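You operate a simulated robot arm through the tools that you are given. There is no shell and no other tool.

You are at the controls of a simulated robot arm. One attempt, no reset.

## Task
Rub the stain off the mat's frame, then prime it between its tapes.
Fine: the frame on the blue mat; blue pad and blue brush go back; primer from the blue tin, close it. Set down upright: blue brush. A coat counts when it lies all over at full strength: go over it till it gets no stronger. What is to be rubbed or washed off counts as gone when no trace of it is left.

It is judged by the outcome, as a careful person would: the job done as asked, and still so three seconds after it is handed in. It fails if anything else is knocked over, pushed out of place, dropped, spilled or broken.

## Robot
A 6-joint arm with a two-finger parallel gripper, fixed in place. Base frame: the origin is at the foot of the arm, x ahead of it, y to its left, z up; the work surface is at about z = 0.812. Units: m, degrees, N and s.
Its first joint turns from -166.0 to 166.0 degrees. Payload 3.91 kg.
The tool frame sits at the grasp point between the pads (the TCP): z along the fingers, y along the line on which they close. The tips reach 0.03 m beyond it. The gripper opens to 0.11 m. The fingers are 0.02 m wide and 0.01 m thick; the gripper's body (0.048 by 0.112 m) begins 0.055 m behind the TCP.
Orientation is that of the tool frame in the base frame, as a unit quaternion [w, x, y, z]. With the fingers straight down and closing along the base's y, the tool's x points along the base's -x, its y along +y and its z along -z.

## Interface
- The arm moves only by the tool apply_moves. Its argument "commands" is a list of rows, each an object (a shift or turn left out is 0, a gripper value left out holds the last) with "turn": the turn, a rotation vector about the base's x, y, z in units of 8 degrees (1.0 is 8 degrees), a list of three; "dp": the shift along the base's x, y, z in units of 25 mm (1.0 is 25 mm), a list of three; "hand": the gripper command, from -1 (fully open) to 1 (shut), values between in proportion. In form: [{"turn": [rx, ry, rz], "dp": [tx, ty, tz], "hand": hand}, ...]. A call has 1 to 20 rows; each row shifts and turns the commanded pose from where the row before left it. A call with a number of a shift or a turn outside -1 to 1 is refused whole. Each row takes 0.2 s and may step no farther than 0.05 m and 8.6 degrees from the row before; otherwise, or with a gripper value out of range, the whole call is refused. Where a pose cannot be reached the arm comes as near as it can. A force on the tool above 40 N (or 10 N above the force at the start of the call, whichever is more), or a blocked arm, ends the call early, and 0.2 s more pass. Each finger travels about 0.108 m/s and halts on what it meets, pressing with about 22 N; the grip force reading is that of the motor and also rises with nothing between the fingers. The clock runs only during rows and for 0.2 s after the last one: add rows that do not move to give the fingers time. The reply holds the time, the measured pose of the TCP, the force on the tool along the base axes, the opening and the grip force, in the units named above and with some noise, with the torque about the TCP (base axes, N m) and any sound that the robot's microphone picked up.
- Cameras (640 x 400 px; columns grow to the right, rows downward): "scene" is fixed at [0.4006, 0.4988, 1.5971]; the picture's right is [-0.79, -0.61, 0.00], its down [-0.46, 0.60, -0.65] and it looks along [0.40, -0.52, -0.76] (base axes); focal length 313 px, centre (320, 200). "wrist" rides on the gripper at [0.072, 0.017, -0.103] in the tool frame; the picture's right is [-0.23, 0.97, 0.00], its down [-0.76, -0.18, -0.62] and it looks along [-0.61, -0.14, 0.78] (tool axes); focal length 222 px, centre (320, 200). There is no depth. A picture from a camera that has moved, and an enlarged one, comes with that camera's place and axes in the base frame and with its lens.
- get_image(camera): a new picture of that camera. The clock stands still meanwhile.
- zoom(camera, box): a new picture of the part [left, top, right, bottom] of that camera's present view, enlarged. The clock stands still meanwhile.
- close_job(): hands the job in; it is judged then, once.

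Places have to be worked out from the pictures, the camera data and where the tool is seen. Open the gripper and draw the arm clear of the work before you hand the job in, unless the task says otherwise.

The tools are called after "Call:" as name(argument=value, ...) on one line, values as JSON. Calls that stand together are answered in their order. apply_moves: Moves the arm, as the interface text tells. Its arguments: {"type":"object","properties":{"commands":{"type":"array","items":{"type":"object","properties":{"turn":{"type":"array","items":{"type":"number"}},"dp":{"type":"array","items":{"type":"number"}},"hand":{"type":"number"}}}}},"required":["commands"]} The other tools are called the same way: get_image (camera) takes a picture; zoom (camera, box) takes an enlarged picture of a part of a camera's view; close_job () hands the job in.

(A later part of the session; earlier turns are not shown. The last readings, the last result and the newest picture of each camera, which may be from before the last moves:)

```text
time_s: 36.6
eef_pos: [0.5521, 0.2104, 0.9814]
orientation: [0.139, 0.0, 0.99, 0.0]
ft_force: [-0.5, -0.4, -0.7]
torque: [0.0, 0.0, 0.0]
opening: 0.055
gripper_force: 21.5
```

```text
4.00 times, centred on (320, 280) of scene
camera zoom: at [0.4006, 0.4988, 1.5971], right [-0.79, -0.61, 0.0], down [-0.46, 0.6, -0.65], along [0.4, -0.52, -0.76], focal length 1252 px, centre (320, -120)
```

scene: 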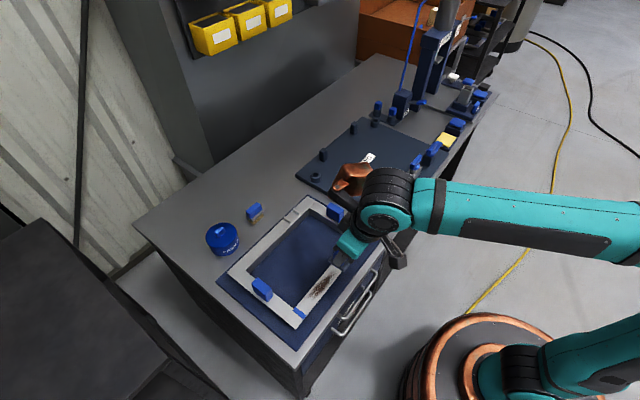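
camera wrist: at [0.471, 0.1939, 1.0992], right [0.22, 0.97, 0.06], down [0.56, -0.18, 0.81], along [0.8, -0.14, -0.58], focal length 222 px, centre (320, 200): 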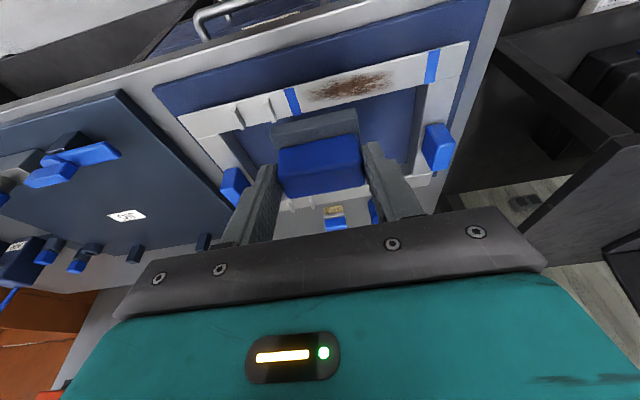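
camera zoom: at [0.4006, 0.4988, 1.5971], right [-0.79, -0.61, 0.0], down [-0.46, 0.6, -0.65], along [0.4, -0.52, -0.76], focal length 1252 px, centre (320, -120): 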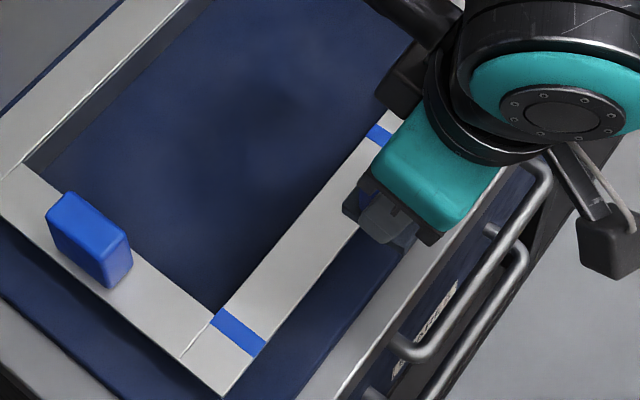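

The visible part looks clean. I'm backing off a bit more to see the entire strip before I return the pad.

Call:
apply_moves(commands=[{"dp": [-0.8, -0.8, 1], "hand": 1}, {"dp": [-0.8, -0.8, 1]}, {"dp": [-0.4, -0.8, 0.5]}, {"dp": [0, -0.8, 0]}, {"dp": [0, 0, 0]}])

Call:
get_image(camera="wrist")

Call:
zoom(camera="scene", box=[285, 250, 355, 320])

```text
time_s: 37.8
eef_pos: [0.5021, 0.1309, 1.0438]
orientation: [0.139, 0.0, 0.99, -0.001]
ft_force: [-0.4, 0.5, -0.2]
torque: [-0.01, 0.0, 0.0]
opening: 0.0548
gripper_force: 22.0
```

```text
taken
camera wrist: at [0.4039, 0.1475, 1.1211], right [0.22, 0.97, 0.06], down [0.56, -0.18, 0.81], along [0.8, -0.14, -0.58], focal length 222 px, centre (320, 200)
```

wrist: 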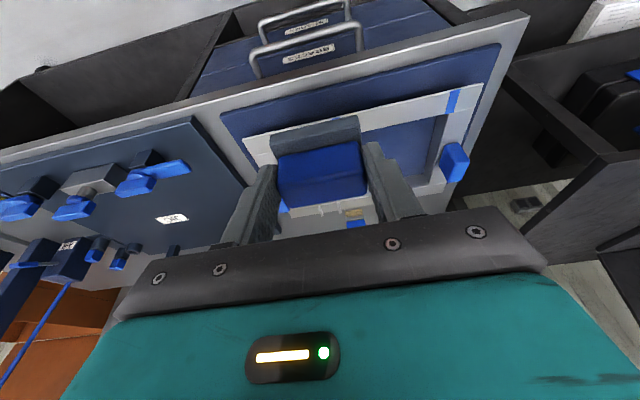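

```text
5.71 times, centred on (320, 285) of scene
camera zoom: at [0.4006, 0.4988, 1.5971], right [-0.79, -0.61, 0.0], down [-0.46, 0.6, -0.65], along [0.4, -0.52, -0.76], focal length 1789 px, centre (320, -286)
```

zoom: 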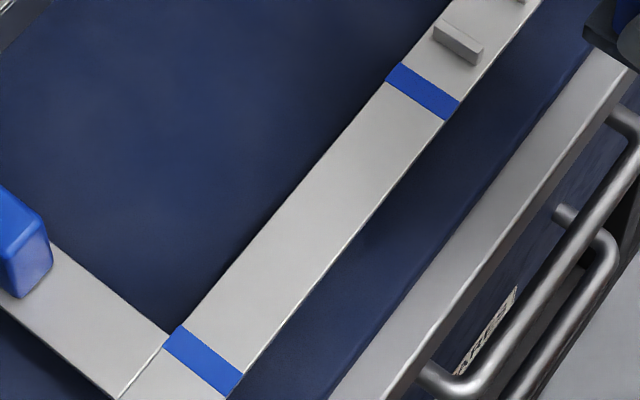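

The strip looks clean in the scene view. I'm zooming tighter to check for faint traces.

Call:
zoom(camera="scene", box=[312, 258, 344, 290])

Call:
zoom(camera="scene", box=[292, 284, 324, 316])

```text
12.50 times, centred on (328, 274) of scene
camera zoom: at [0.4006, 0.4988, 1.5971], right [-0.79, -0.61, 0.0], down [-0.46, 0.6, -0.65], along [0.4, -0.52, -0.76], focal length 3913 px, centre (220, -725)
```

zoom: 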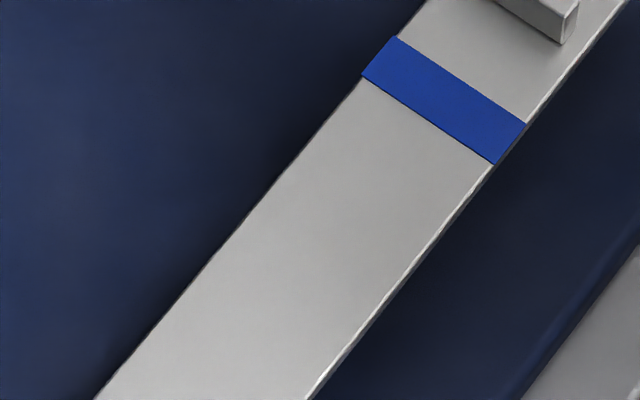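

```text
12.50 times, centred on (308, 300) of scene
camera zoom: at [0.4006, 0.4988, 1.5971], right [-0.79, -0.61, 0.0], down [-0.46, 0.6, -0.65], along [0.4, -0.52, -0.76], focal length 3913 px, centre (470, -1050)
```

zoom: 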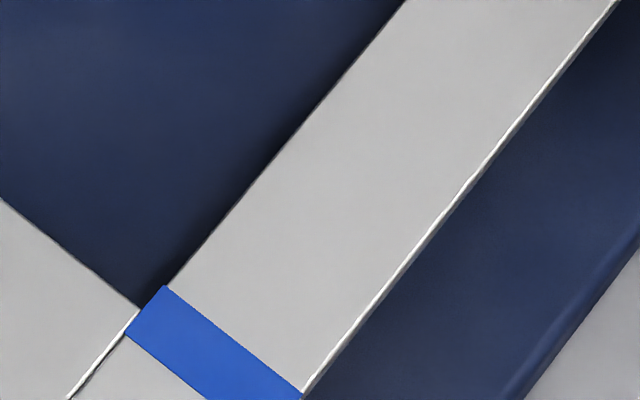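

There may be a very faint warm tint mid-strip. I'm comparing small patches to decide whether more rubbing is needed.

Call:
zoom(camera="scene", box=[314, 268, 334, 288])

Call:
zoom(camera="scene", box=[300, 240, 360, 300])

Call:
zoom(camera="scene", box=[300, 285, 320, 305])

```text
16.00 times, centred on (324, 278) of scene
camera zoom: at [0.4006, 0.4988, 1.5971], right [-0.79, -0.61, 0.0], down [-0.46, 0.6, -0.65], along [0.4, -0.52, -0.76], focal length 5009 px, centre (256, -1048)
```

zoom: 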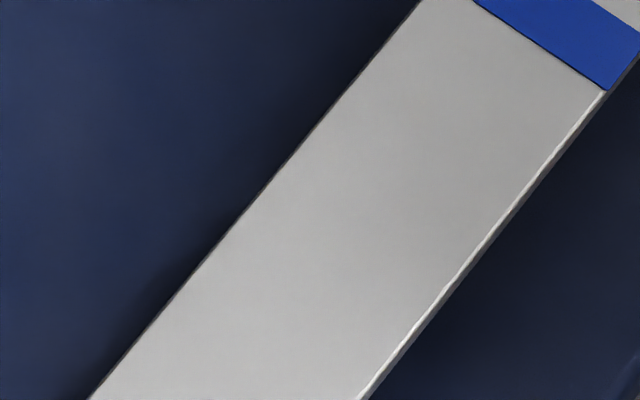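

```text
6.67 times, centred on (330, 270) of scene
camera zoom: at [0.4006, 0.4988, 1.5971], right [-0.79, -0.61, 0.0], down [-0.46, 0.6, -0.65], along [0.4, -0.52, -0.76], focal length 2087 px, centre (253, -267)
```

zoom: 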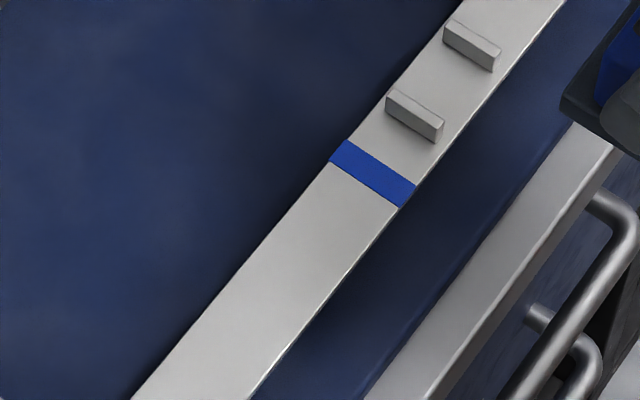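

```text
16.00 times, centred on (310, 295) of scene
camera zoom: at [0.4006, 0.4988, 1.5971], right [-0.79, -0.61, 0.0], down [-0.46, 0.6, -0.65], along [0.4, -0.52, -0.76], focal length 5009 px, centre (480, -1320)
```

zoom: 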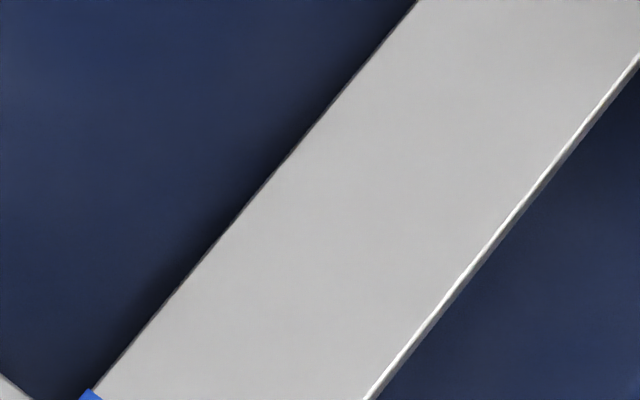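

No clear trace is visible, but "no trace" is strict, so I'll add a few more strokes with steady pressure while I still hold the pad.

Call:
apply_moves(commands=[{"dp": [0.68, 0.63, -0.85], "hand": 1}, {"dp": [0.68, 0.63, -0.85]}, {"dp": [0.68, 0.63, -0.85]}, {"dp": [0.68, 0.63, -0.85]}, {"dp": [0.68, 0.63, -0.85]}, {"dp": [0.68, 0.63, -0.85]}, {"dp": [0, 0, -0.4]}, {"dp": [0, 0, -0.3]}, {"dp": [0, 0, -0.1]}, {"dp": [0, 0, 0]}])

```text
time_s: 40.0
eef_pos: [0.6035, 0.2232, 0.8947]
orientation: [0.139, 0.0, 0.99, -0.001]
ft_force: [0.9, -0.5, 0.2]
torque: [0.01, 0.02, 0.02]
opening: 0.0549
gripper_force: 22.0
```

Just above contact. I'm lowering another 1.2 mm and stroking.

Call:
apply_moves(commands=[{"dp": [0, 0, -0.048], "hand": 1}, {"dp": [0, -0.6, 0]}, {"dp": [0, -0.6, 0]}, {"dp": [0, -0.5, 0]}, {"dp": [0, 0.6, 0]}, {"dp": [0, 0.6, 0]}, {"dp": [0, 0.6, 0]}, {"dp": [0, 0.6, 0]}, {"dp": [0, 0.6, 0]}, {"dp": [0, 0.6, 0]}, {"dp": [0, -0.6, 0]}, {"dp": [0, -0.6, 0]}, {"dp": [0, -0.6, 0]}, {"dp": [0, -0.6, 0]}, {"dp": [0, -0.6, 0]}, {"dp": [0, -0.6, 0]}])

Call:
apply_moves(commands=[{"dp": [0, 0.6, 0], "hand": 1}, {"dp": [0, 0.6, 0]}, {"dp": [0, 0.6, 0]}, {"dp": [0, 0.6, 0]}, {"dp": [0, 0.6, 0]}, {"dp": [0, 0.6, 0]}, {"dp": [0, -0.6, 0]}, {"dp": [0, -0.6, 0]}, {"dp": [0, -0.6, 0]}, {"dp": [0, -0.6, 0]}, {"dp": [0, -0.6, 0]}, {"dp": [0, -0.6, 0]}, {"dp": [0, 0.6, 0]}, {"dp": [0, 0.6, 0]}, {"dp": [0, 0.6, 0]}, {"dp": [0, 0.6, 0]}, {"dp": [0, 0.6, 0]}, {"dp": [0, 0.6, 0]}])

```text
time_s: 43.4
eef_pos: [0.6046, 0.1821, 0.8944]
orientation: [0.138, -0.001, 0.99, 0.0]
ft_force: [0.4, 0.2, -0.8]
torque: [0.04, 0.04, 0.01]
opening: 0.0551
gripper_force: 22.5
```

```text
time_s: 47.2
eef_pos: [0.6043, 0.2741, 0.8946]
orientation: [0.139, 0.0, 0.99, 0.0]
ft_force: [0.1, 0.5, 0.2]
torque: [0.03, 0.04, 0.02]
opening: 0.0553
gripper_force: 21.8
```

Force reads zero, so I'm still just off the surface. I'll lower another 1 mm and check the pressure before stroking.

Call:
apply_moves(commands=[{"dp": [0, -0.2, -0.03], "hand": 1}, {"dp": [0, -0.4, 0]}])

```text
time_s: 47.8
eef_pos: [0.6035, 0.2578, 0.8931]
orientation: [0.14, -0.001, 0.99, 0.0]
ft_force: [-0.5, 0.7, 6.8]
torque: [0.2, 0.02, 0.0]
opening: 0.0553
gripper_force: 21.9
```

Now at about 7 N. I'm adding 0.4 mm and stroking the full range.

Call:
apply_moves(commands=[{"dp": [0, -0.4, -0.016], "hand": 1}, {"dp": [0, -0.6, 0]}, {"dp": [0, -0.6, 0]}, {"dp": [0, -0.6, 0]}, {"dp": [0, -0.6, 0]}, {"dp": [0, -0.3, 0]}, {"dp": [0, 0.6, 0]}, {"dp": [0, 0.6, 0]}, {"dp": [0, 0.6, 0]}, {"dp": [0, 0.6, 0]}, {"dp": [0, 0.6, 0]}, {"dp": [0, 0.6, 0]}, {"dp": [0, -0.6, 0]}, {"dp": [0, -0.6, 0]}, {"dp": [0, -0.6, 0]}, {"dp": [0, -0.6, 0]}, {"dp": [0, -0.6, 0]}, {"dp": [0, -0.6, 0]}])

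Call:
apply_moves(commands=[{"dp": [0, 0.6, 0], "hand": 1}, {"dp": [0, 0.6, 0]}, {"dp": [0, 0.6, 0]}, {"dp": [0, 0.6, 0]}, {"dp": [0, 0.6, 0]}, {"dp": [0, 0.6, 0]}, {"dp": [0, -0.6, 0]}, {"dp": [0, -0.6, 0]}, {"dp": [0, -0.6, 0]}, {"dp": [0, 0, 0.6]}, {"dp": [-0.5, -0.5, 1]}, {"dp": [-0.8, -0.8, 1]}, {"dp": [-0.8, -0.8, 1]}, {"dp": [-0.8, -0.8, 1]}, {"dp": [-0.4, -0.8, 1]}, {"dp": [0, -1, 0.5]}, {"dp": [0, 0, 0]}])

Call:
zoom(camera="scene", box=[285, 250, 355, 320])

Call:
zoom(camera="scene", box=[314, 268, 334, 288])

Call:
get_image(camera="wrist")

```text
time_s: 51.6
eef_pos: [0.6024, 0.181, 0.8939]
orientation: [0.139, -0.001, 0.99, 0.0]
ft_force: [-0.3, 1.6, 6.8]
torque: [0.21, 0.0, -0.01]
opening: 0.0554
gripper_force: 22.4
```

```text
time_s: 55.2
eef_pos: [0.5221, 0.107, 1.0455]
orientation: [0.139, -0.001, 0.99, 0.001]
ft_force: [0.2, 0.3, 0.4]
torque: [0.01, 0.03, 0.01]
opening: 0.0552
gripper_force: 21.7
```

```text
5.71 times, centred on (320, 285) of scene
camera zoom: at [0.4006, 0.4988, 1.5971], right [-0.79, -0.61, 0.0], down [-0.46, 0.6, -0.65], along [0.4, -0.52, -0.76], focal length 1789 px, centre (320, -286)
```

zoom: 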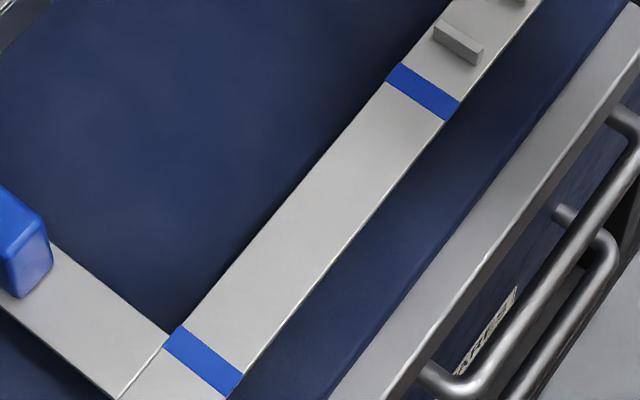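

```text
16.00 times, centred on (324, 278) of scene
camera zoom: at [0.4006, 0.4988, 1.5971], right [-0.79, -0.61, 0.0], down [-0.46, 0.6, -0.65], along [0.4, -0.52, -0.76], focal length 5009 px, centre (256, -1048)
```

zoom: 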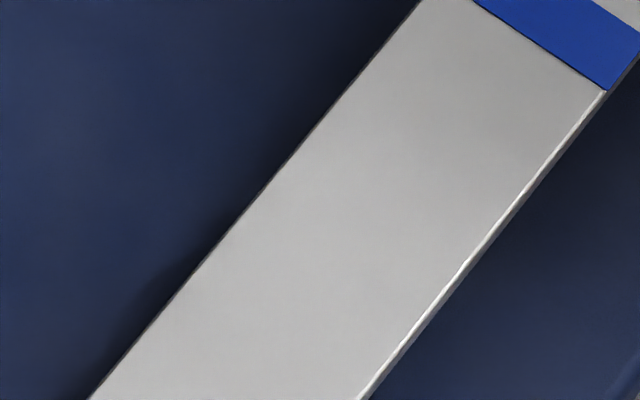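

```text
taken
camera wrist: at [0.4238, 0.1237, 1.1239], right [0.22, 0.97, 0.06], down [0.56, -0.18, 0.81], along [0.8, -0.14, -0.58], focal length 222 px, centre (320, 200)
```

wrist: 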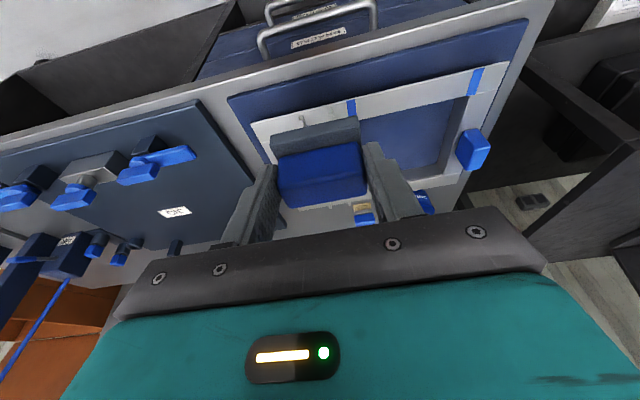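

The strip is clean with no trace. Now I'm returning the pad and carrying it back above its spot along the same high path.

Call:
apply_moves(commands=[{"dp": [0.2, -1, 0], "hand": 1}, {"dp": [0.2, -1, 0]}, {"dp": [0.2, -1, 0]}, {"dp": [0.2, -1, 0]}, {"dp": [0.2, -1, 0]}, {"dp": [0.2, -1, 0]}, {"dp": [0.2, -1, 0]}, {"dp": [0.2, -1, 0]}, {"dp": [0.2, -1, 0]}, {"dp": [0.2, -1, 0]}, {"dp": [0.2, -1, 0]}, {"dp": [0.2, -1, 0]}, {"dp": [0.2, -1, 0]}, {"dp": [0.2, -1, 0]}, {"dp": [0.2, -1, 0]}, {"dp": [0.2, -1, 0]}, {"dp": [0.2, -1, 0]}, {"dp": [0.2, -1, 0]}, {"dp": [0.2, -1, 0]}, {"dp": [0.2, -1, 0]}])

Call:
apply_moves(commands=[{"dp": [0.2, -1, 0], "hand": 1}, {"dp": [0.2, -1, 0]}, {"dp": [0.2, -1, -0.2]}, {"dp": [0, -1, -0.4]}, {"dp": [0, -1, -0.4]}, {"dp": [0, -1, -0.4]}, {"dp": [0, -1, -0.4]}, {"dp": [0, -0.25, 0]}, {"dp": [0, 0, 0]}, {"dp": [0, 0, 0]}])

Call:
get_image(camera="wrist")

```text
time_s: 59.4
eef_pos: [0.6194, -0.3932, 1.0476]
orientation: [0.14, 0.0, 0.99, -0.001]
ft_force: [-0.4, 0.4, 0.5]
torque: [0.0, 0.02, -0.02]
opening: 0.0551
gripper_force: 21.6
```

```text
time_s: 61.6
eef_pos: [0.637, -0.5746, 1.0002]
orientation: [0.14, -0.001, 0.99, 0.0]
ft_force: [0.2, -0.7, -0.6]
torque: [-0.01, 0.01, 0.01]
opening: 0.0551
gripper_force: 22.0
```

```text
taken
camera wrist: at [0.5374, -0.5575, 1.0791], right [0.22, 0.97, 0.06], down [0.56, -0.18, 0.81], along [0.8, -0.14, -0.58], focal length 222 px, centre (320, 200)
```

wrist: 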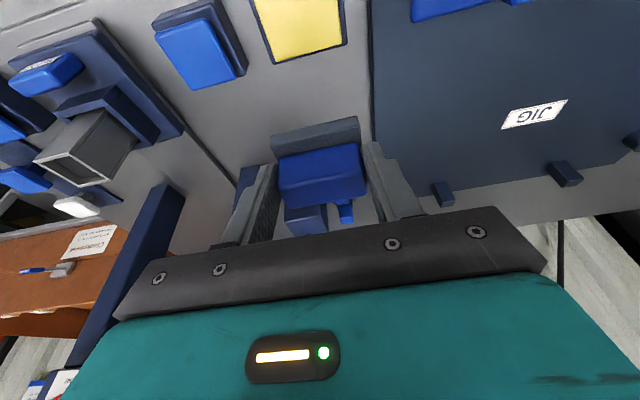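

Aligned over its spot. I'm retracing the approach path in reverse down to about 1 cm above the table.

Call:
apply_moves(commands=[{"dp": [0, 0, -1], "hand": 1}, {"dp": [0, 0, -1]}, {"dp": [0.6, 0, -1]}, {"dp": [0.6, 0, -1]}, {"dp": [0.6, 0, -0.8]}, {"dp": [0.26, 0, -0.5]}, {"dp": [0, 0, 0]}, {"dp": [0, 0, 0]}])

Call:
zoom(camera="scene", box=[390, 90, 470, 140])

Call:
zoom(camera="wrist", box=[200, 100, 440, 250])

```text
time_s: 63.4
eef_pos: [0.6852, -0.5749, 0.8693]
orientation: [0.139, 0.0, 0.99, 0.0]
ft_force: [0.4, 0.1, -0.8]
torque: [0.0, 0.0, 0.02]
opening: 0.0551
gripper_force: 21.9
```

```text
8.00 times, centred on (430, 115) of scene
camera zoom: at [0.4006, 0.4988, 1.5971], right [-0.79, -0.61, 0.0], down [-0.46, 0.6, -0.65], along [0.4, -0.52, -0.76], focal length 2504 px, centre (-560, 880)
```

zoom: 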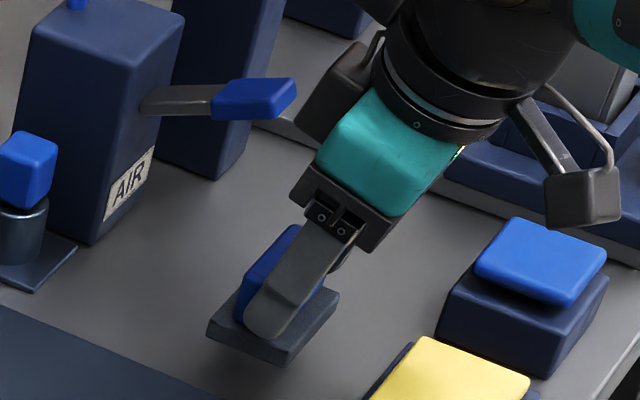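

```text
2.67 times, centred on (320, 175) of wrist
camera zoom: at [0.5876, -0.5569, 0.947], right [0.22, 0.97, 0.06], down [0.56, -0.18, 0.81], along [0.8, -0.14, -0.58], focal length 592 px, centre (320, 267)
```

zoom: 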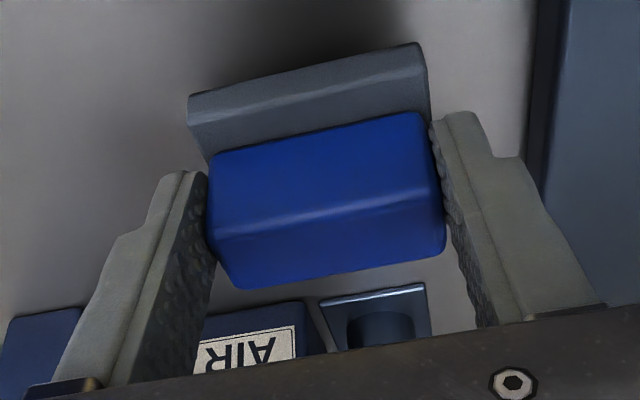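

The pad sits a few mm higher in the fingers than when I grasped it but is still level. I'm lowering gently until it touches the table.

Call:
apply_moves(commands=[{"dp": [0.06, 0, -0.24], "hand": 1}, {"dp": [0, 0, -0.2]}, {"dp": [0, 0, -0.08]}, {"dp": [0, 0, 0]}])

```text
time_s: 64.4
eef_pos: [0.6889, -0.5745, 0.8558]
orientation: [0.139, 0.0, 0.99, 0.0]
ft_force: [0.0, 0.7, -0.7]
torque: [-0.01, -0.02, 0.01]
opening: 0.0549
gripper_force: 21.8
```

Call:
apply_moves(commands=[{"dp": [0, 0, -0.06], "hand": 1}, {"dp": [0, 0, -0.06]}, {"dp": [0, 0, 0]}])

Call:
zoom(camera="scene", box=[390, 90, 470, 140])

```text
time_s: 65.2
eef_pos: [0.6883, -0.5755, 0.8525]
orientation: [0.139, 0.0, 0.99, 0.001]
ft_force: [0.4, 0.5, -0.9]
torque: [-0.01, 0.01, 0.0]
opening: 0.0553
gripper_force: 22.5
```

```text
8.00 times, centred on (430, 115) of scene
camera zoom: at [0.4006, 0.4988, 1.5971], right [-0.79, -0.61, 0.0], down [-0.46, 0.6, -0.65], along [0.4, -0.52, -0.76], focal length 2504 px, centre (-560, 880)
```

zoom: 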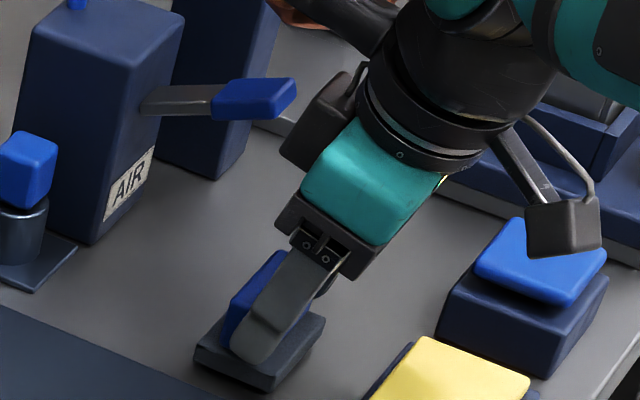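

The pad's outline in this view almost exactly matches its original spot. I'm continuing in small steps until it touches.

Call:
apply_moves(commands=[{"dp": [0, 0, -0.06], "hand": 1}, {"dp": [0, 0, 0]}])

Call:
apply_moves(commands=[{"dp": [0, 0, -0.04], "hand": 1}, {"dp": [0, 0, 0]}])

```text
time_s: 65.8
eef_pos: [0.6884, -0.5743, 0.8509]
orientation: [0.139, 0.001, 0.99, 0.0]
ft_force: [-0.1, 0.0, -0.3]
torque: [0.02, 0.04, -0.03]
opening: 0.0552
gripper_force: 22.1
```

```text
time_s: 66.4
eef_pos: [0.688, -0.5756, 0.8488]
orientation: [0.14, 0.0, 0.99, 0.0]
ft_force: [0.4, -0.1, -0.4]
torque: [0.0, 0.02, 0.03]
opening: 0.0551
gripper_force: 21.8
```

Call:
zoom(camera="scene", box=[410, 115, 440, 140])

Call:
apply_moves(commands=[{"dp": [0, 0, -0.04], "hand": 1}, {"dp": [0, 0, 0]}])

```text
16.00 times, centred on (425, 128) of scene
camera zoom: at [0.4006, 0.4988, 1.5971], right [-0.79, -0.61, 0.0], down [-0.46, 0.6, -0.65], along [0.4, -0.52, -0.76], focal length 5009 px, centre (-1360, 1360)
```

zoom: 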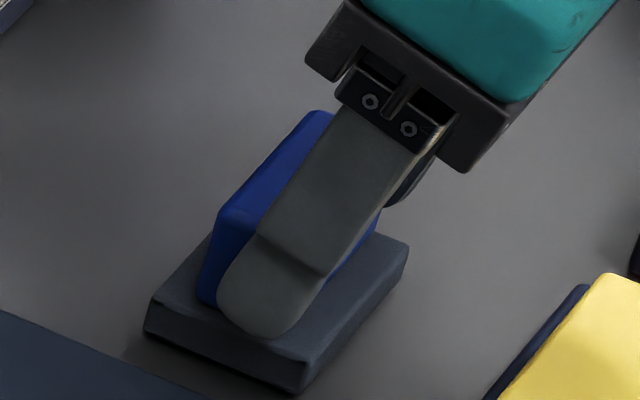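

```text
time_s: 67.0
eef_pos: [0.6891, -0.5752, 0.8479]
orientation: [0.139, 0.0, 0.99, 0.0]
ft_force: [-0.2, 0.5, -0.5]
torque: [-0.01, 0.0, 0.01]
opening: 0.0551
gripper_force: 21.6
```

Call:
apply_moves(commands=[{"dp": [0, 0, -0.04], "hand": 1}, {"dp": [0, 0, 0]}])

Call:
zoom(camera="scene", box=[410, 115, 440, 140])

```text
time_s: 67.6
eef_pos: [0.6894, -0.5744, 0.847]
orientation: [0.139, 0.0, 0.99, 0.0]
ft_force: [-0.1, 0.8, -0.3]
torque: [0.01, 0.0, 0.02]
opening: 0.055
gripper_force: 22.1
```

```text
16.00 times, centred on (425, 128) of scene
camera zoom: at [0.4006, 0.4988, 1.5971], right [-0.79, -0.61, 0.0], down [-0.46, 0.6, -0.65], along [0.4, -0.52, -0.76], focal length 5009 px, centre (-1360, 1360)
```

zoom: 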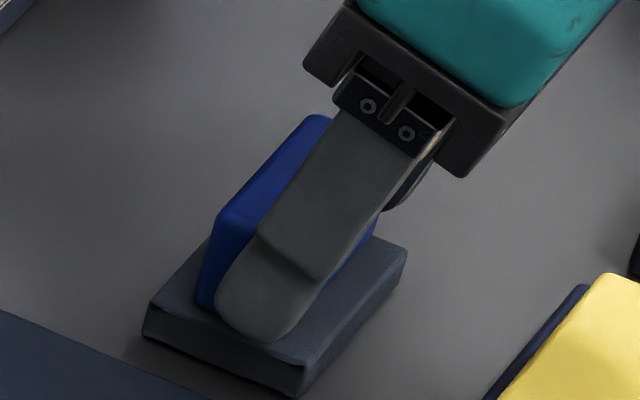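

Still no contact force. Two more 1 mm steps.

Call:
apply_moves(commands=[{"dp": [0, 0, -0.04], "hand": 1}, {"dp": [0, 0, 0]}])

Call:
apply_moves(commands=[{"dp": [0, 0, -0.03], "hand": 1}, {"dp": [0, 0, 0]}])

```text
time_s: 68.2
eef_pos: [0.6902, -0.5741, 0.847]
orientation: [0.14, 0.0, 0.99, -0.001]
ft_force: [2.2, 0.0, 6.2]
torque: [0.04, -0.05, -0.06]
opening: 0.0551
gripper_force: 22.1
```

```text
time_s: 68.8
eef_pos: [0.6875, -0.5738, 0.8462]
orientation: [0.141, 0.0, 0.99, -0.001]
ft_force: [-0.3, -0.4, 18.5]
torque: [0.17, -0.02, -0.01]
opening: 0.0553
gripper_force: 22.4
```

Contact made. I'm easing off slightly and opening the fingers.

Call:
apply_moves(commands=[{"dp": [0, 0, 0.03], "hand": 1}, {"hand": -0.45}, {"hand": -0.45}, {"hand": -0.45}])

Call:
zoom(camera="wrist", box=[200, 100, 440, 250])

Call:
zoom(camera="scene", box=[390, 90, 470, 140])

```text
time_s: 69.8
eef_pos: [0.689, -0.5739, 0.8456]
orientation: [0.139, 0.0, 0.99, -0.001]
ft_force: [-0.4, -0.4, -0.5]
torque: [0.04, -0.02, 0.01]
opening: 0.0797
gripper_force: 0.0
```

```text
2.67 times, centred on (320, 175) of wrist
camera zoom: at [0.5907, -0.5574, 0.9249], right [0.22, 0.97, 0.06], down [0.56, -0.18, 0.81], along [0.8, -0.14, -0.58], focal length 592 px, centre (320, 267)
```

zoom: 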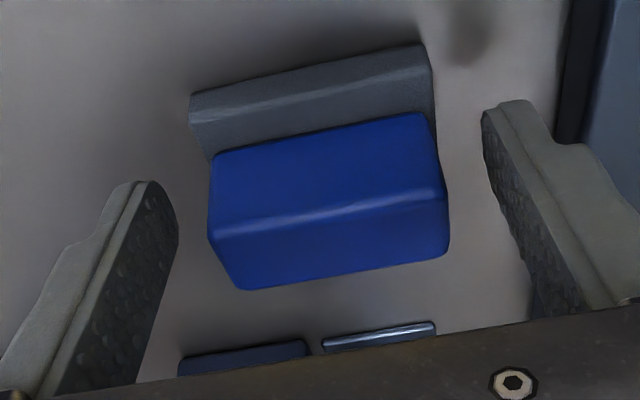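

```text
8.00 times, centred on (430, 115) of scene
camera zoom: at [0.4006, 0.4988, 1.5971], right [-0.79, -0.61, 0.0], down [-0.46, 0.6, -0.65], along [0.4, -0.52, -0.76], focal length 2504 px, centre (-560, 880)
```

zoom: 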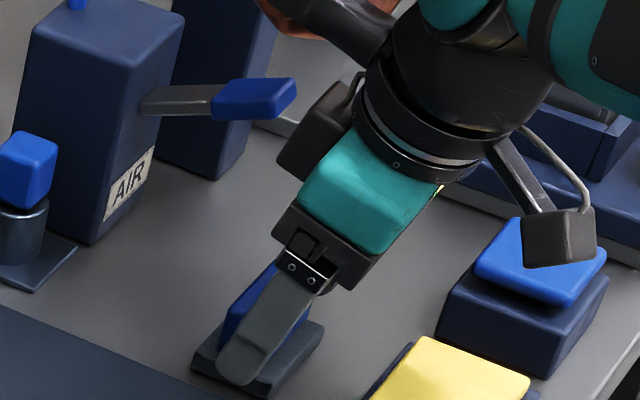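

The pad is released flat in its original place. I'm backing away diagonally from the lever, then rising and levelling the tool.

Call:
apply_moves(commands=[{"dp": [-0.4, 0, 0.5], "hand": -0.45}, {"dp": [-0.4, 0, 0.6]}, {"dp": [-0.4, 0, 0.8]}, {"dp": [-0.4, 0, 1]}, {"dp": [0, 0, 1]}, {"dp": [0, 0, 1]}, {"dp": [0, 0, 1]}, {"dp": [0, 0.5, 1]}, {"dp": [0, 1, 0.5], "turn": [0, 1, 0]}, {"dp": [0, 1, 0], "turn": [0, 1, 0]}, {"dp": [0, 1, 0]}, {"dp": [0, 1, 0]}, {"dp": [0, 1, 0]}, {"dp": [0, 1, 0]}, {"dp": [0, 1, 0]}, {"dp": [0, 1, 0]}])

Call:
zoom(camera="scene", box=[370, 60, 500, 160])

```text
time_s: 73.2
eef_pos: [0.6494, -0.3629, 1.0314]
orientation: [0.0, 0.0, 1.0, 0.0]
ft_force: [0.6, -0.4, -0.4]
torque: [0.02, 0.03, 0.0]
opening: 0.0799
gripper_force: 0.0
```

```text
4.00 times, centred on (435, 110) of scene
camera zoom: at [0.4006, 0.4988, 1.5971], right [-0.79, -0.61, 0.0], down [-0.46, 0.6, -0.65], along [0.4, -0.52, -0.76], focal length 1252 px, centre (-140, 560)
```

zoom: 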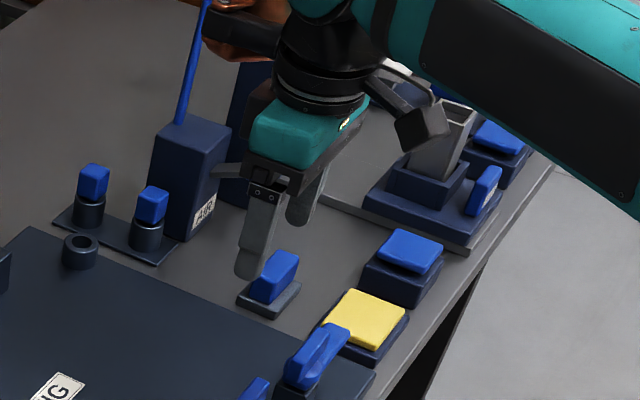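

The pad stands back in place. Next I'm moving toward the tin and brush to measure them.

Call:
apply_moves(commands=[{"dp": [0, 1, 0.2], "hand": -1}, {"dp": [0, 1, 0.2]}, {"dp": [0, 1, 0.2]}, {"dp": [0, 1, 0.2]}, {"dp": [0, 1, 0.2]}, {"dp": [0.2, 1, 0]}, {"dp": [0.2, 1, 0]}, {"dp": [0.2, 1, 0]}, {"dp": [0.2, 1, 0]}, {"dp": [0.2, 1, 0]}, {"dp": [0.2, 1, 0]}, {"dp": [0.2, 1, 0]}, {"dp": [0.2, 1, 0]}, {"dp": [0.2, 1, 0]}, {"dp": [0.2, 1, 0]}, {"dp": [0.2, 1, 0]}, {"dp": [0.2, 1, 0]}, {"dp": [0.2, 1, 0]}, {"dp": [0.2, 1, 0]}, {"dp": [0.2, 1, 0]}])

Call:
apply_moves(commands=[{"dp": [0.4, 1, 0], "hand": -1}, {"dp": [0.4, 1, 0]}, {"dp": [0.4, 1, 0]}, {"dp": [0, 0, 0]}, {"dp": [0, 0, 0]}])

Call:
get_image(camera="wrist")

Call:
get_image(camera="scene")

```text
time_s: 77.4
eef_pos: [0.7229, 0.1388, 1.0571]
orientation: [0.002, 0.0, 1.0, 0.0]
ft_force: [-0.8, -0.3, 0.2]
torque: [0.02, 0.0, 0.03]
opening: 0.1099
gripper_force: 0.0
```

```text
time_s: 78.6
eef_pos: [0.7528, 0.2128, 1.0583]
orientation: [0.001, 0.001, 1.0, 0.0]
ft_force: [0.7, 0.3, -0.1]
torque: [-0.01, 0.01, 0.0]
opening: 0.1099
gripper_force: 0.0
```

```text
taken
camera wrist: at [0.6805, 0.2306, 1.1601], right [0.23, 0.97, 0.0], down [0.76, -0.18, 0.62], along [0.61, -0.14, -0.78], focal length 222 px, centre (320, 200)
```

wrist: 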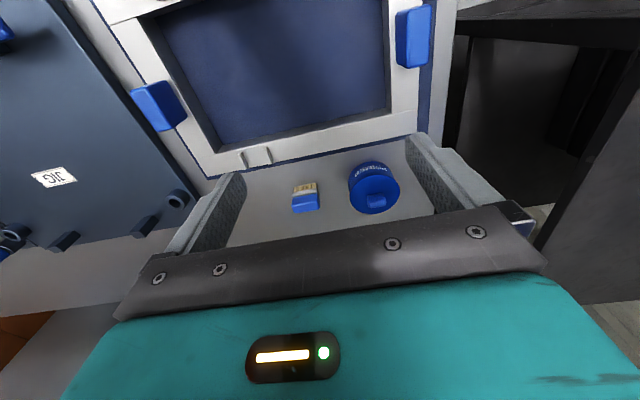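

```text
taken
```

scene: 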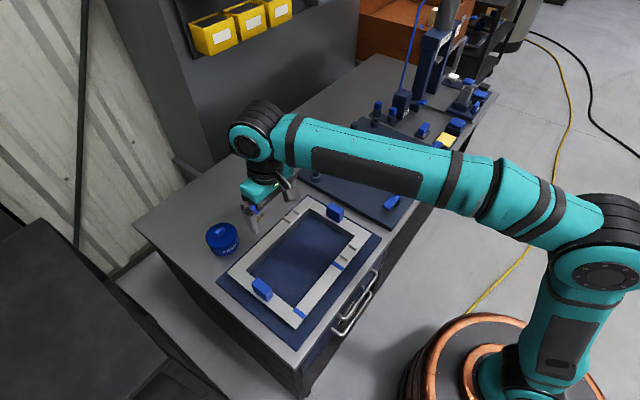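

The tin and brush are both visible. I'm zooming on each for measurements.

Call:
zoom(camera="wrist", box=[330, 140, 430, 230])

Call:
zoom(camera="wrist", box=[270, 160, 350, 230])

Call:
zoom(camera="scene", box=[195, 200, 275, 270])

```text
4.44 times, centred on (380, 185) of wrist
camera zoom: at [0.6805, 0.2306, 1.1601], right [0.23, 0.97, 0.0], down [0.76, -0.18, 0.62], along [0.61, -0.14, -0.78], focal length 987 px, centre (53, 267)
```

zoom: 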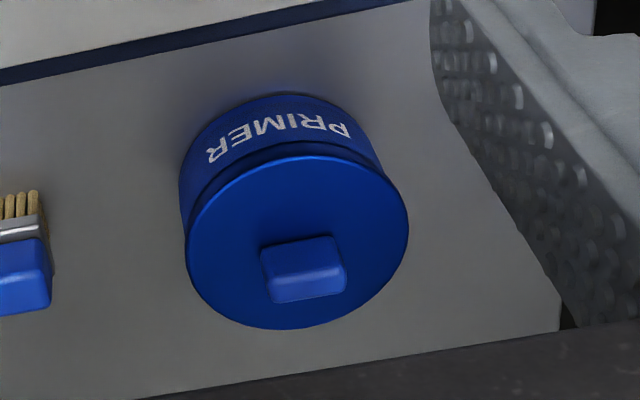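

```text
5.71 times, centred on (310, 195) of wrist
camera zoom: at [0.6805, 0.2306, 1.1601], right [0.23, 0.97, 0.0], down [0.76, -0.18, 0.62], along [0.61, -0.14, -0.78], focal length 1269 px, centre (377, 229)
```

zoom: 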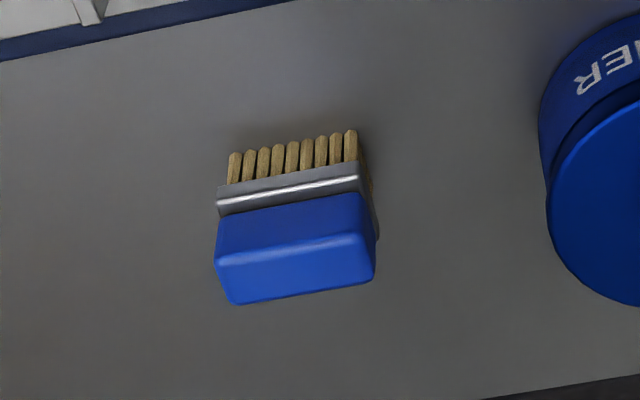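

```text
5.71 times, centred on (235, 235) of scene
camera zoom: at [0.4006, 0.4988, 1.5971], right [-0.79, -0.61, 0.0], down [-0.46, 0.6, -0.65], along [0.4, -0.52, -0.76], focal length 1789 px, centre (806, 0)
```

zoom: 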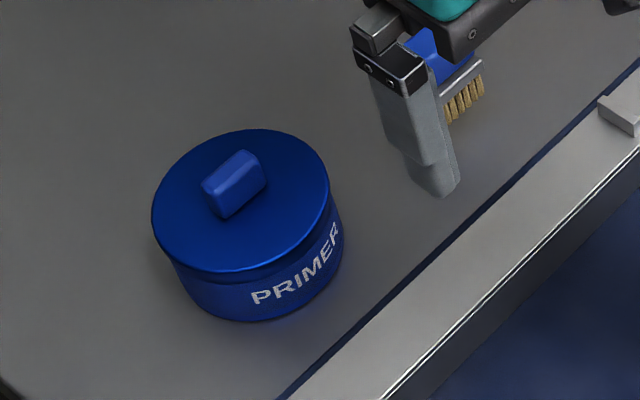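

From the wrist view, the tin is centred at about (0.927, 0.270), roughly 0.086 m across, with the lid top at about 0.858. The brush is at about (0.916, 0.148), with its grip spanning z 0.845 to 0.871. I'm moving nearer to the tin to see the knob precisely.

Call:
apply_moves(commands=[{"dp": [0.6, 0.5, -0.3], "hand": -1}, {"dp": [0.6, 0.5, -0.3]}, {"dp": [0.6, 0.5, -0.3]}, {"dp": [0.6, 0.5, -0.3]}, {"dp": [0.6, 0.3, -0.3]}, {"dp": [0.6, 0, -0.3]}, {"dp": [0.4, 0, -0.3]}, {"dp": [0, 0, 0]}, {"dp": [0, 0, 0]}])

Call:
get_image(camera="wrist")

Call:
zoom(camera="wrist", box=[260, 90, 390, 190])

```text
time_s: 80.6
eef_pos: [0.8554, 0.2711, 1.0052]
orientation: [-0.001, -0.001, 1.0, 0.001]
ft_force: [-0.2, 0.1, 0.4]
torque: [-0.01, 0.0, 0.02]
opening: 0.1099
gripper_force: 0.0
```

```text
taken
camera wrist: at [0.7825, 0.2881, 1.1066], right [0.23, 0.97, 0.0], down [0.76, -0.18, 0.62], along [0.61, -0.14, -0.78], focal length 222 px, centre (320, 200)
```

wrist: 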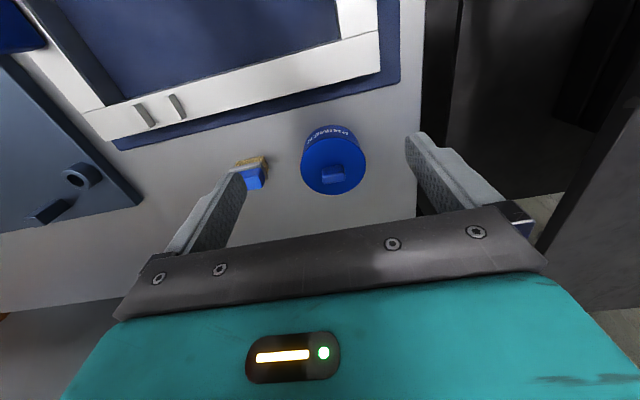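

```text
4.00 times, centred on (325, 140) of wrist
camera zoom: at [0.7825, 0.2881, 1.1066], right [0.23, 0.97, 0.0], down [0.76, -0.18, 0.62], along [0.61, -0.14, -0.78], focal length 888 px, centre (300, 440)
```

zoom: 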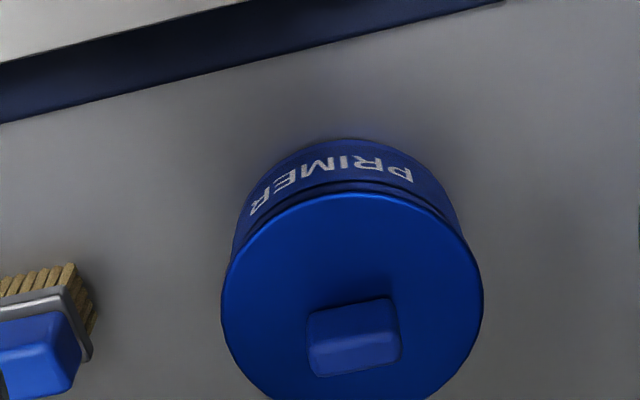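

The knob is centred at about (0.932, 0.270). It spans y 0.257 to 0.283 and z 0.858 to 0.878. I'm moving above it, then down to hover just over it.

Call:
apply_moves(commands=[{"dp": [0.77, -0.01, -0.4], "hand": -0.2}, {"dp": [0.77, -0.01, -0.4]}, {"dp": [0.77, -0.01, -0.6]}, {"dp": [0.76, -0.01, -0.6]}, {"dp": [0, 0, -0.6]}, {"dp": [0, 0, -0.6]}, {"dp": [0, 0, 0]}, {"dp": [0, 0, 0]}])

Call:
zoom(camera="wrist", box=[230, 100, 410, 230])

Call:
zoom(camera="scene", box=[185, 185, 285, 265])

```text
time_s: 82.4
eef_pos: [0.9314, 0.2699, 0.9254]
orientation: [0.0, 0.0, 1.0, 0.0]
ft_force: [-0.1, 0.0, -0.3]
torque: [-0.02, 0.0, 0.0]
opening: 0.066
gripper_force: 0.0
```

```text
3.08 times, centred on (320, 165) of wrist
camera zoom: at [0.8588, 0.2864, 1.0269], right [0.23, 0.97, 0.0], down [0.76, -0.18, 0.62], along [0.61, -0.14, -0.78], focal length 684 px, centre (320, 308)
```

zoom: 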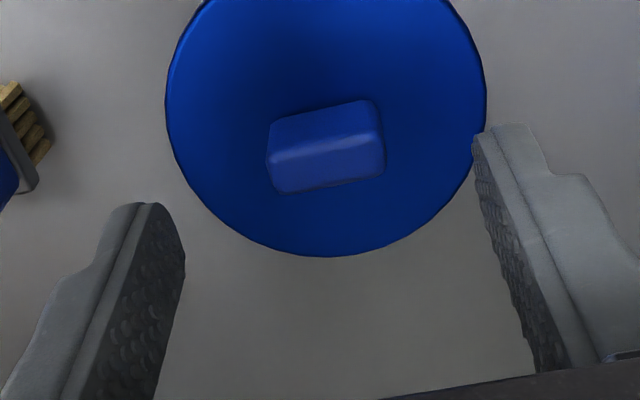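

```text
5.00 times, centred on (235, 225) of scene
camera zoom: at [0.4006, 0.4988, 1.5971], right [-0.79, -0.61, 0.0], down [-0.46, 0.6, -0.65], along [0.4, -0.52, -0.76], focal length 1565 px, centre (745, 75)
```

zoom: 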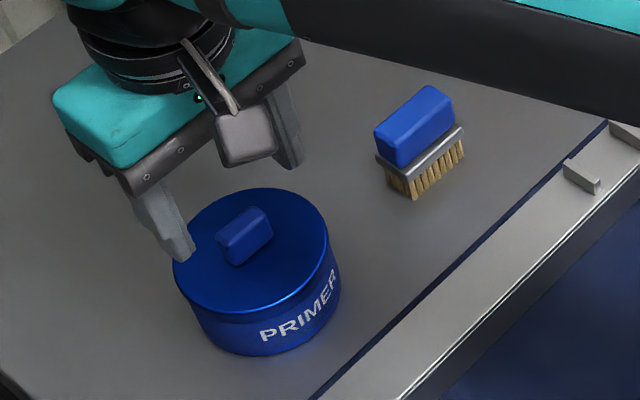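

Knob centre (0.933, 0.270) is confirmed and well centred between the fingers. I'm lowering until the tips are just above the lid.

Call:
apply_moves(commands=[{"dp": [0.06, 0, -0.6], "hand": -0.2}, {"dp": [0, 0, -0.4]}, {"dp": [0, 0, -0.2]}, {"dp": [0, 0, -0.1]}, {"dp": [0, 0, 0]}])

Call:
zoom(camera="wrist", box=[230, 100, 410, 230])

Call:
zoom(camera="scene", box=[185, 185, 285, 265])

```text
time_s: 83.6
eef_pos: [0.9324, 0.2703, 0.8908]
orientation: [0.0, 0.0, 1.0, -0.001]
ft_force: [-0.5, -0.5, 0.8]
torque: [0.0, 0.0, -0.02]
opening: 0.066
gripper_force: 0.1
```

```text
3.08 times, centred on (320, 165) of wrist
camera zoom: at [0.8603, 0.2869, 0.994], right [0.23, 0.97, 0.0], down [0.76, -0.18, 0.62], along [0.61, -0.14, -0.78], focal length 684 px, centre (320, 308)
```

zoom: 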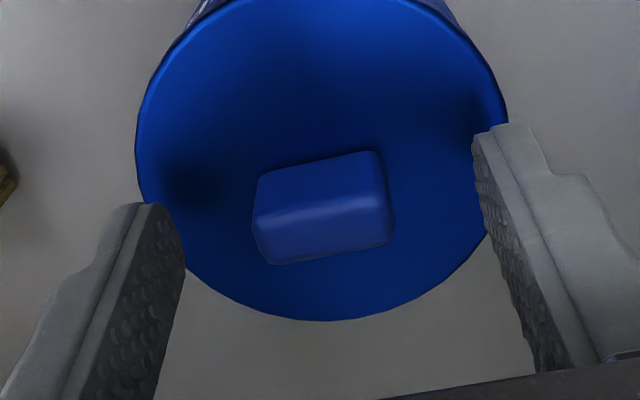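

```text
5.00 times, centred on (235, 225) of scene
camera zoom: at [0.4006, 0.4988, 1.5971], right [-0.79, -0.61, 0.0], down [-0.46, 0.6, -0.65], along [0.4, -0.52, -0.76], focal length 1565 px, centre (745, 75)
```

zoom: 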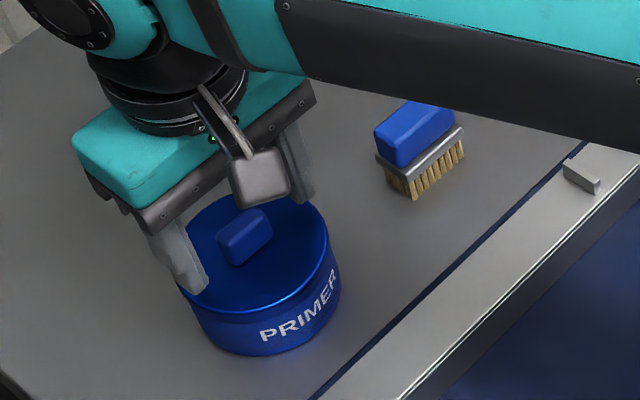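

The tips are just over the lid on both sides of the knob. Closing.

Call:
apply_moves(commands=[{"hand": 1}, {"hand": 1}, {"hand": 1}, {"hand": 1}])

Call:
zoom(camera="wrist", box=[230, 100, 410, 230])

```text
time_s: 84.6
eef_pos: [0.9322, 0.2689, 0.8922]
orientation: [-0.001, 0.0, 1.0, 0.0]
ft_force: [0.0, 1.9, 0.3]
torque: [0.06, 0.02, -0.02]
opening: 0.0292
gripper_force: 21.6
```

```text
3.08 times, centred on (320, 165) of wrist
camera zoom: at [0.8603, 0.2871, 0.994], right [0.23, 0.97, 0.0], down [0.76, -0.18, 0.62], along [0.61, -0.14, -0.78], focal length 684 px, centre (320, 308)
```

zoom: 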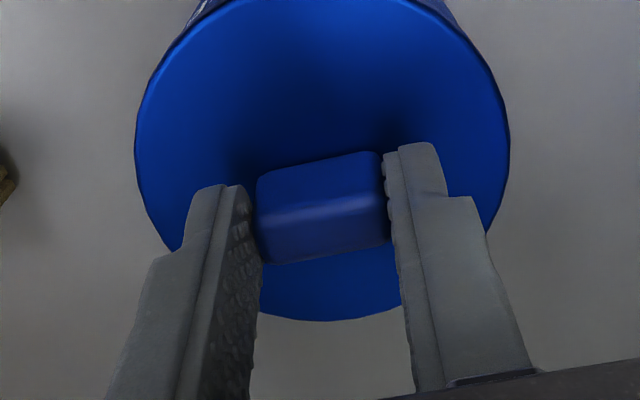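

The knob is held at 0.029 opening. I'm lifting gently in small steps to see whether the lid comes free.

Call:
apply_moves(commands=[{"dp": [0, 0, 0.1], "hand": 1}, {"dp": [0, 0, 0.1]}, {"dp": [0, 0, 0.2]}, {"dp": [0, 0, 0.2]}, {"dp": [0, 0, 0]}])

Call:
zoom(camera="scene", box=[185, 185, 285, 265])

```text
time_s: 85.8
eef_pos: [0.9331, 0.2678, 0.9068]
orientation: [-0.001, 0.0, 1.0, 0.0]
ft_force: [-0.1, -0.4, -0.3]
torque: [0.02, 0.01, 0.03]
opening: 0.0288
gripper_force: 21.8
heard: snap
```

```text
5.00 times, centred on (235, 225) of scene
camera zoom: at [0.4006, 0.4988, 1.5971], right [-0.79, -0.61, 0.0], down [-0.46, 0.6, -0.65], along [0.4, -0.52, -0.76], focal length 1565 px, centre (745, 75)
```

zoom: 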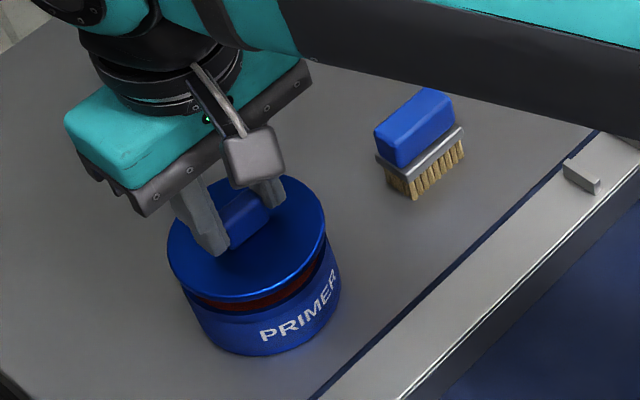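

A snap sounded and the lid is off, with the tin staying put and red primer inside. I'll carry the lid over and put it on the free table area at about (0.918, 0.05), between the brush and the jig.

Call:
apply_moves(commands=[{"dp": [0, 0, 0.6], "hand": 1}, {"dp": [0, 0, 0.9]}, {"dp": [0, 0, 0.9]}, {"dp": [-0.06, -0.6, 0.2]}, {"dp": [-0.06, -0.9, 0]}, {"dp": [-0.06, -0.9, 0]}, {"dp": [-0.06, -0.9, 0]}, {"dp": [-0.06, -0.9, 0]}, {"dp": [-0.06, -0.9, 0]}, {"dp": [-0.06, -0.9, 0]}, {"dp": [-0.06, -0.9, 0]}, {"dp": [-0.06, -0.9, 0]}, {"dp": [-0.06, -0.9, 0]}, {"dp": [0, 0, 0]}, {"dp": [0, 0, 0]}])

Call:
get_image(camera="wrist")

Call:
get_image(camera="scene")

Call:
zoom(camera="scene", box=[185, 185, 285, 265])

```text
time_s: 89.0
eef_pos: [0.9186, 0.0545, 0.9708]
orientation: [0.0, 0.0, 1.0, 0.0]
ft_force: [0.1, -0.7, -0.4]
torque: [-0.01, -0.01, 0.01]
opening: 0.029
gripper_force: 21.6
```

```text
taken
camera wrist: at [0.8465, 0.0701, 1.0733], right [0.23, 0.97, 0.0], down [0.76, -0.18, 0.62], along [0.61, -0.14, -0.78], focal length 222 px, centre (320, 200)
```

wrist: 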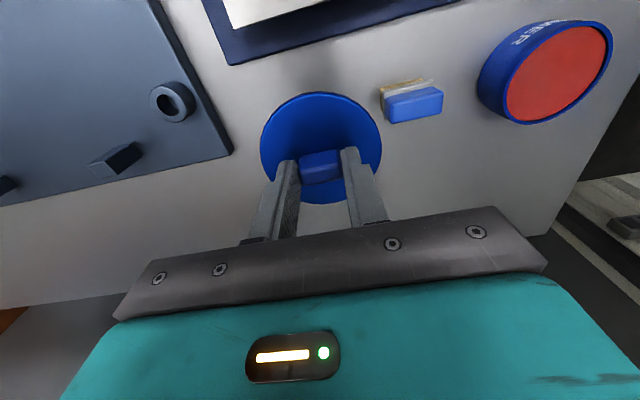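

```text
taken
```

scene: 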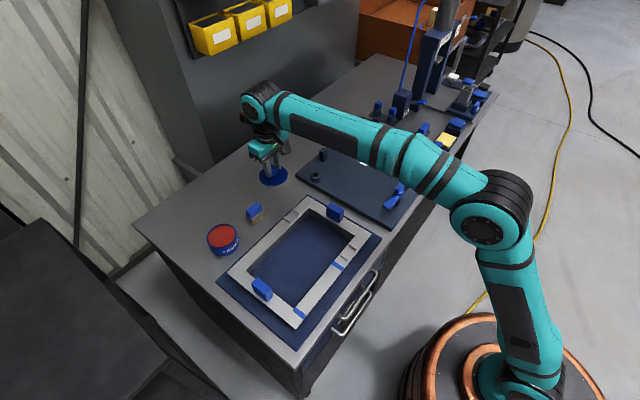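

```text
5.00 times, centred on (235, 225) of scene
camera zoom: at [0.4006, 0.4988, 1.5971], right [-0.79, -0.61, 0.0], down [-0.46, 0.6, -0.65], along [0.4, -0.52, -0.76], focal length 1565 px, centre (745, 75)
```

zoom: 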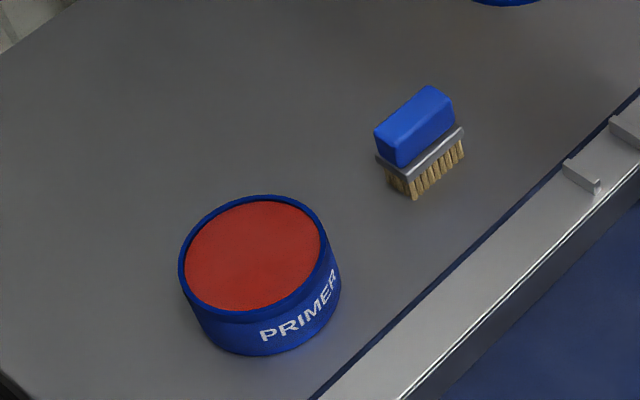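

The primer fills the tin near its rim. I'm shifting the lid a little further from the brush to y≈0.03, then lowering.

Call:
apply_moves(commands=[{"dp": [0, -0.98, 0], "hand": 1}, {"dp": [0, 0, -0.8]}, {"dp": [0, 0, -0.8]}, {"dp": [0, 0, -0.8]}, {"dp": [0, 0, -0.8]}, {"dp": [0, 0, -0.6]}, {"dp": [0, 0, -0.2]}, {"dp": [0, 0, 0]}])

Call:
zoom(camera="scene", box=[230, 130, 330, 210])

```text
time_s: 90.8
eef_pos: [0.9167, 0.0289, 0.8705]
orientation: [0.0, 0.0, 1.0, 0.0]
ft_force: [0.1, 1.0, -0.3]
torque: [0.0, 0.01, -0.01]
opening: 0.0288
gripper_force: 21.7
```

```text
5.00 times, centred on (280, 170) of scene
camera zoom: at [0.4006, 0.4988, 1.5971], right [-0.79, -0.61, 0.0], down [-0.46, 0.6, -0.65], along [0.4, -0.52, -0.76], focal length 1565 px, centre (520, 350)
```

zoom: 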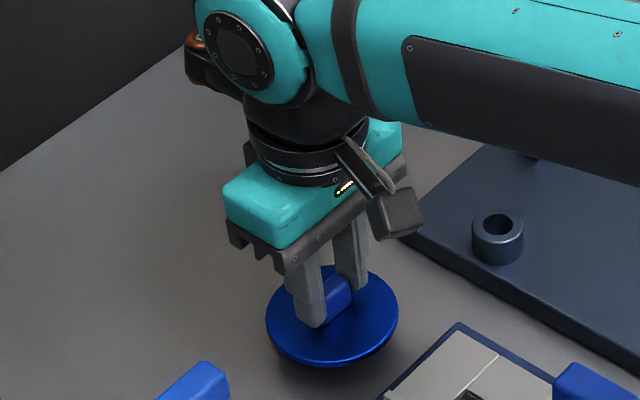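

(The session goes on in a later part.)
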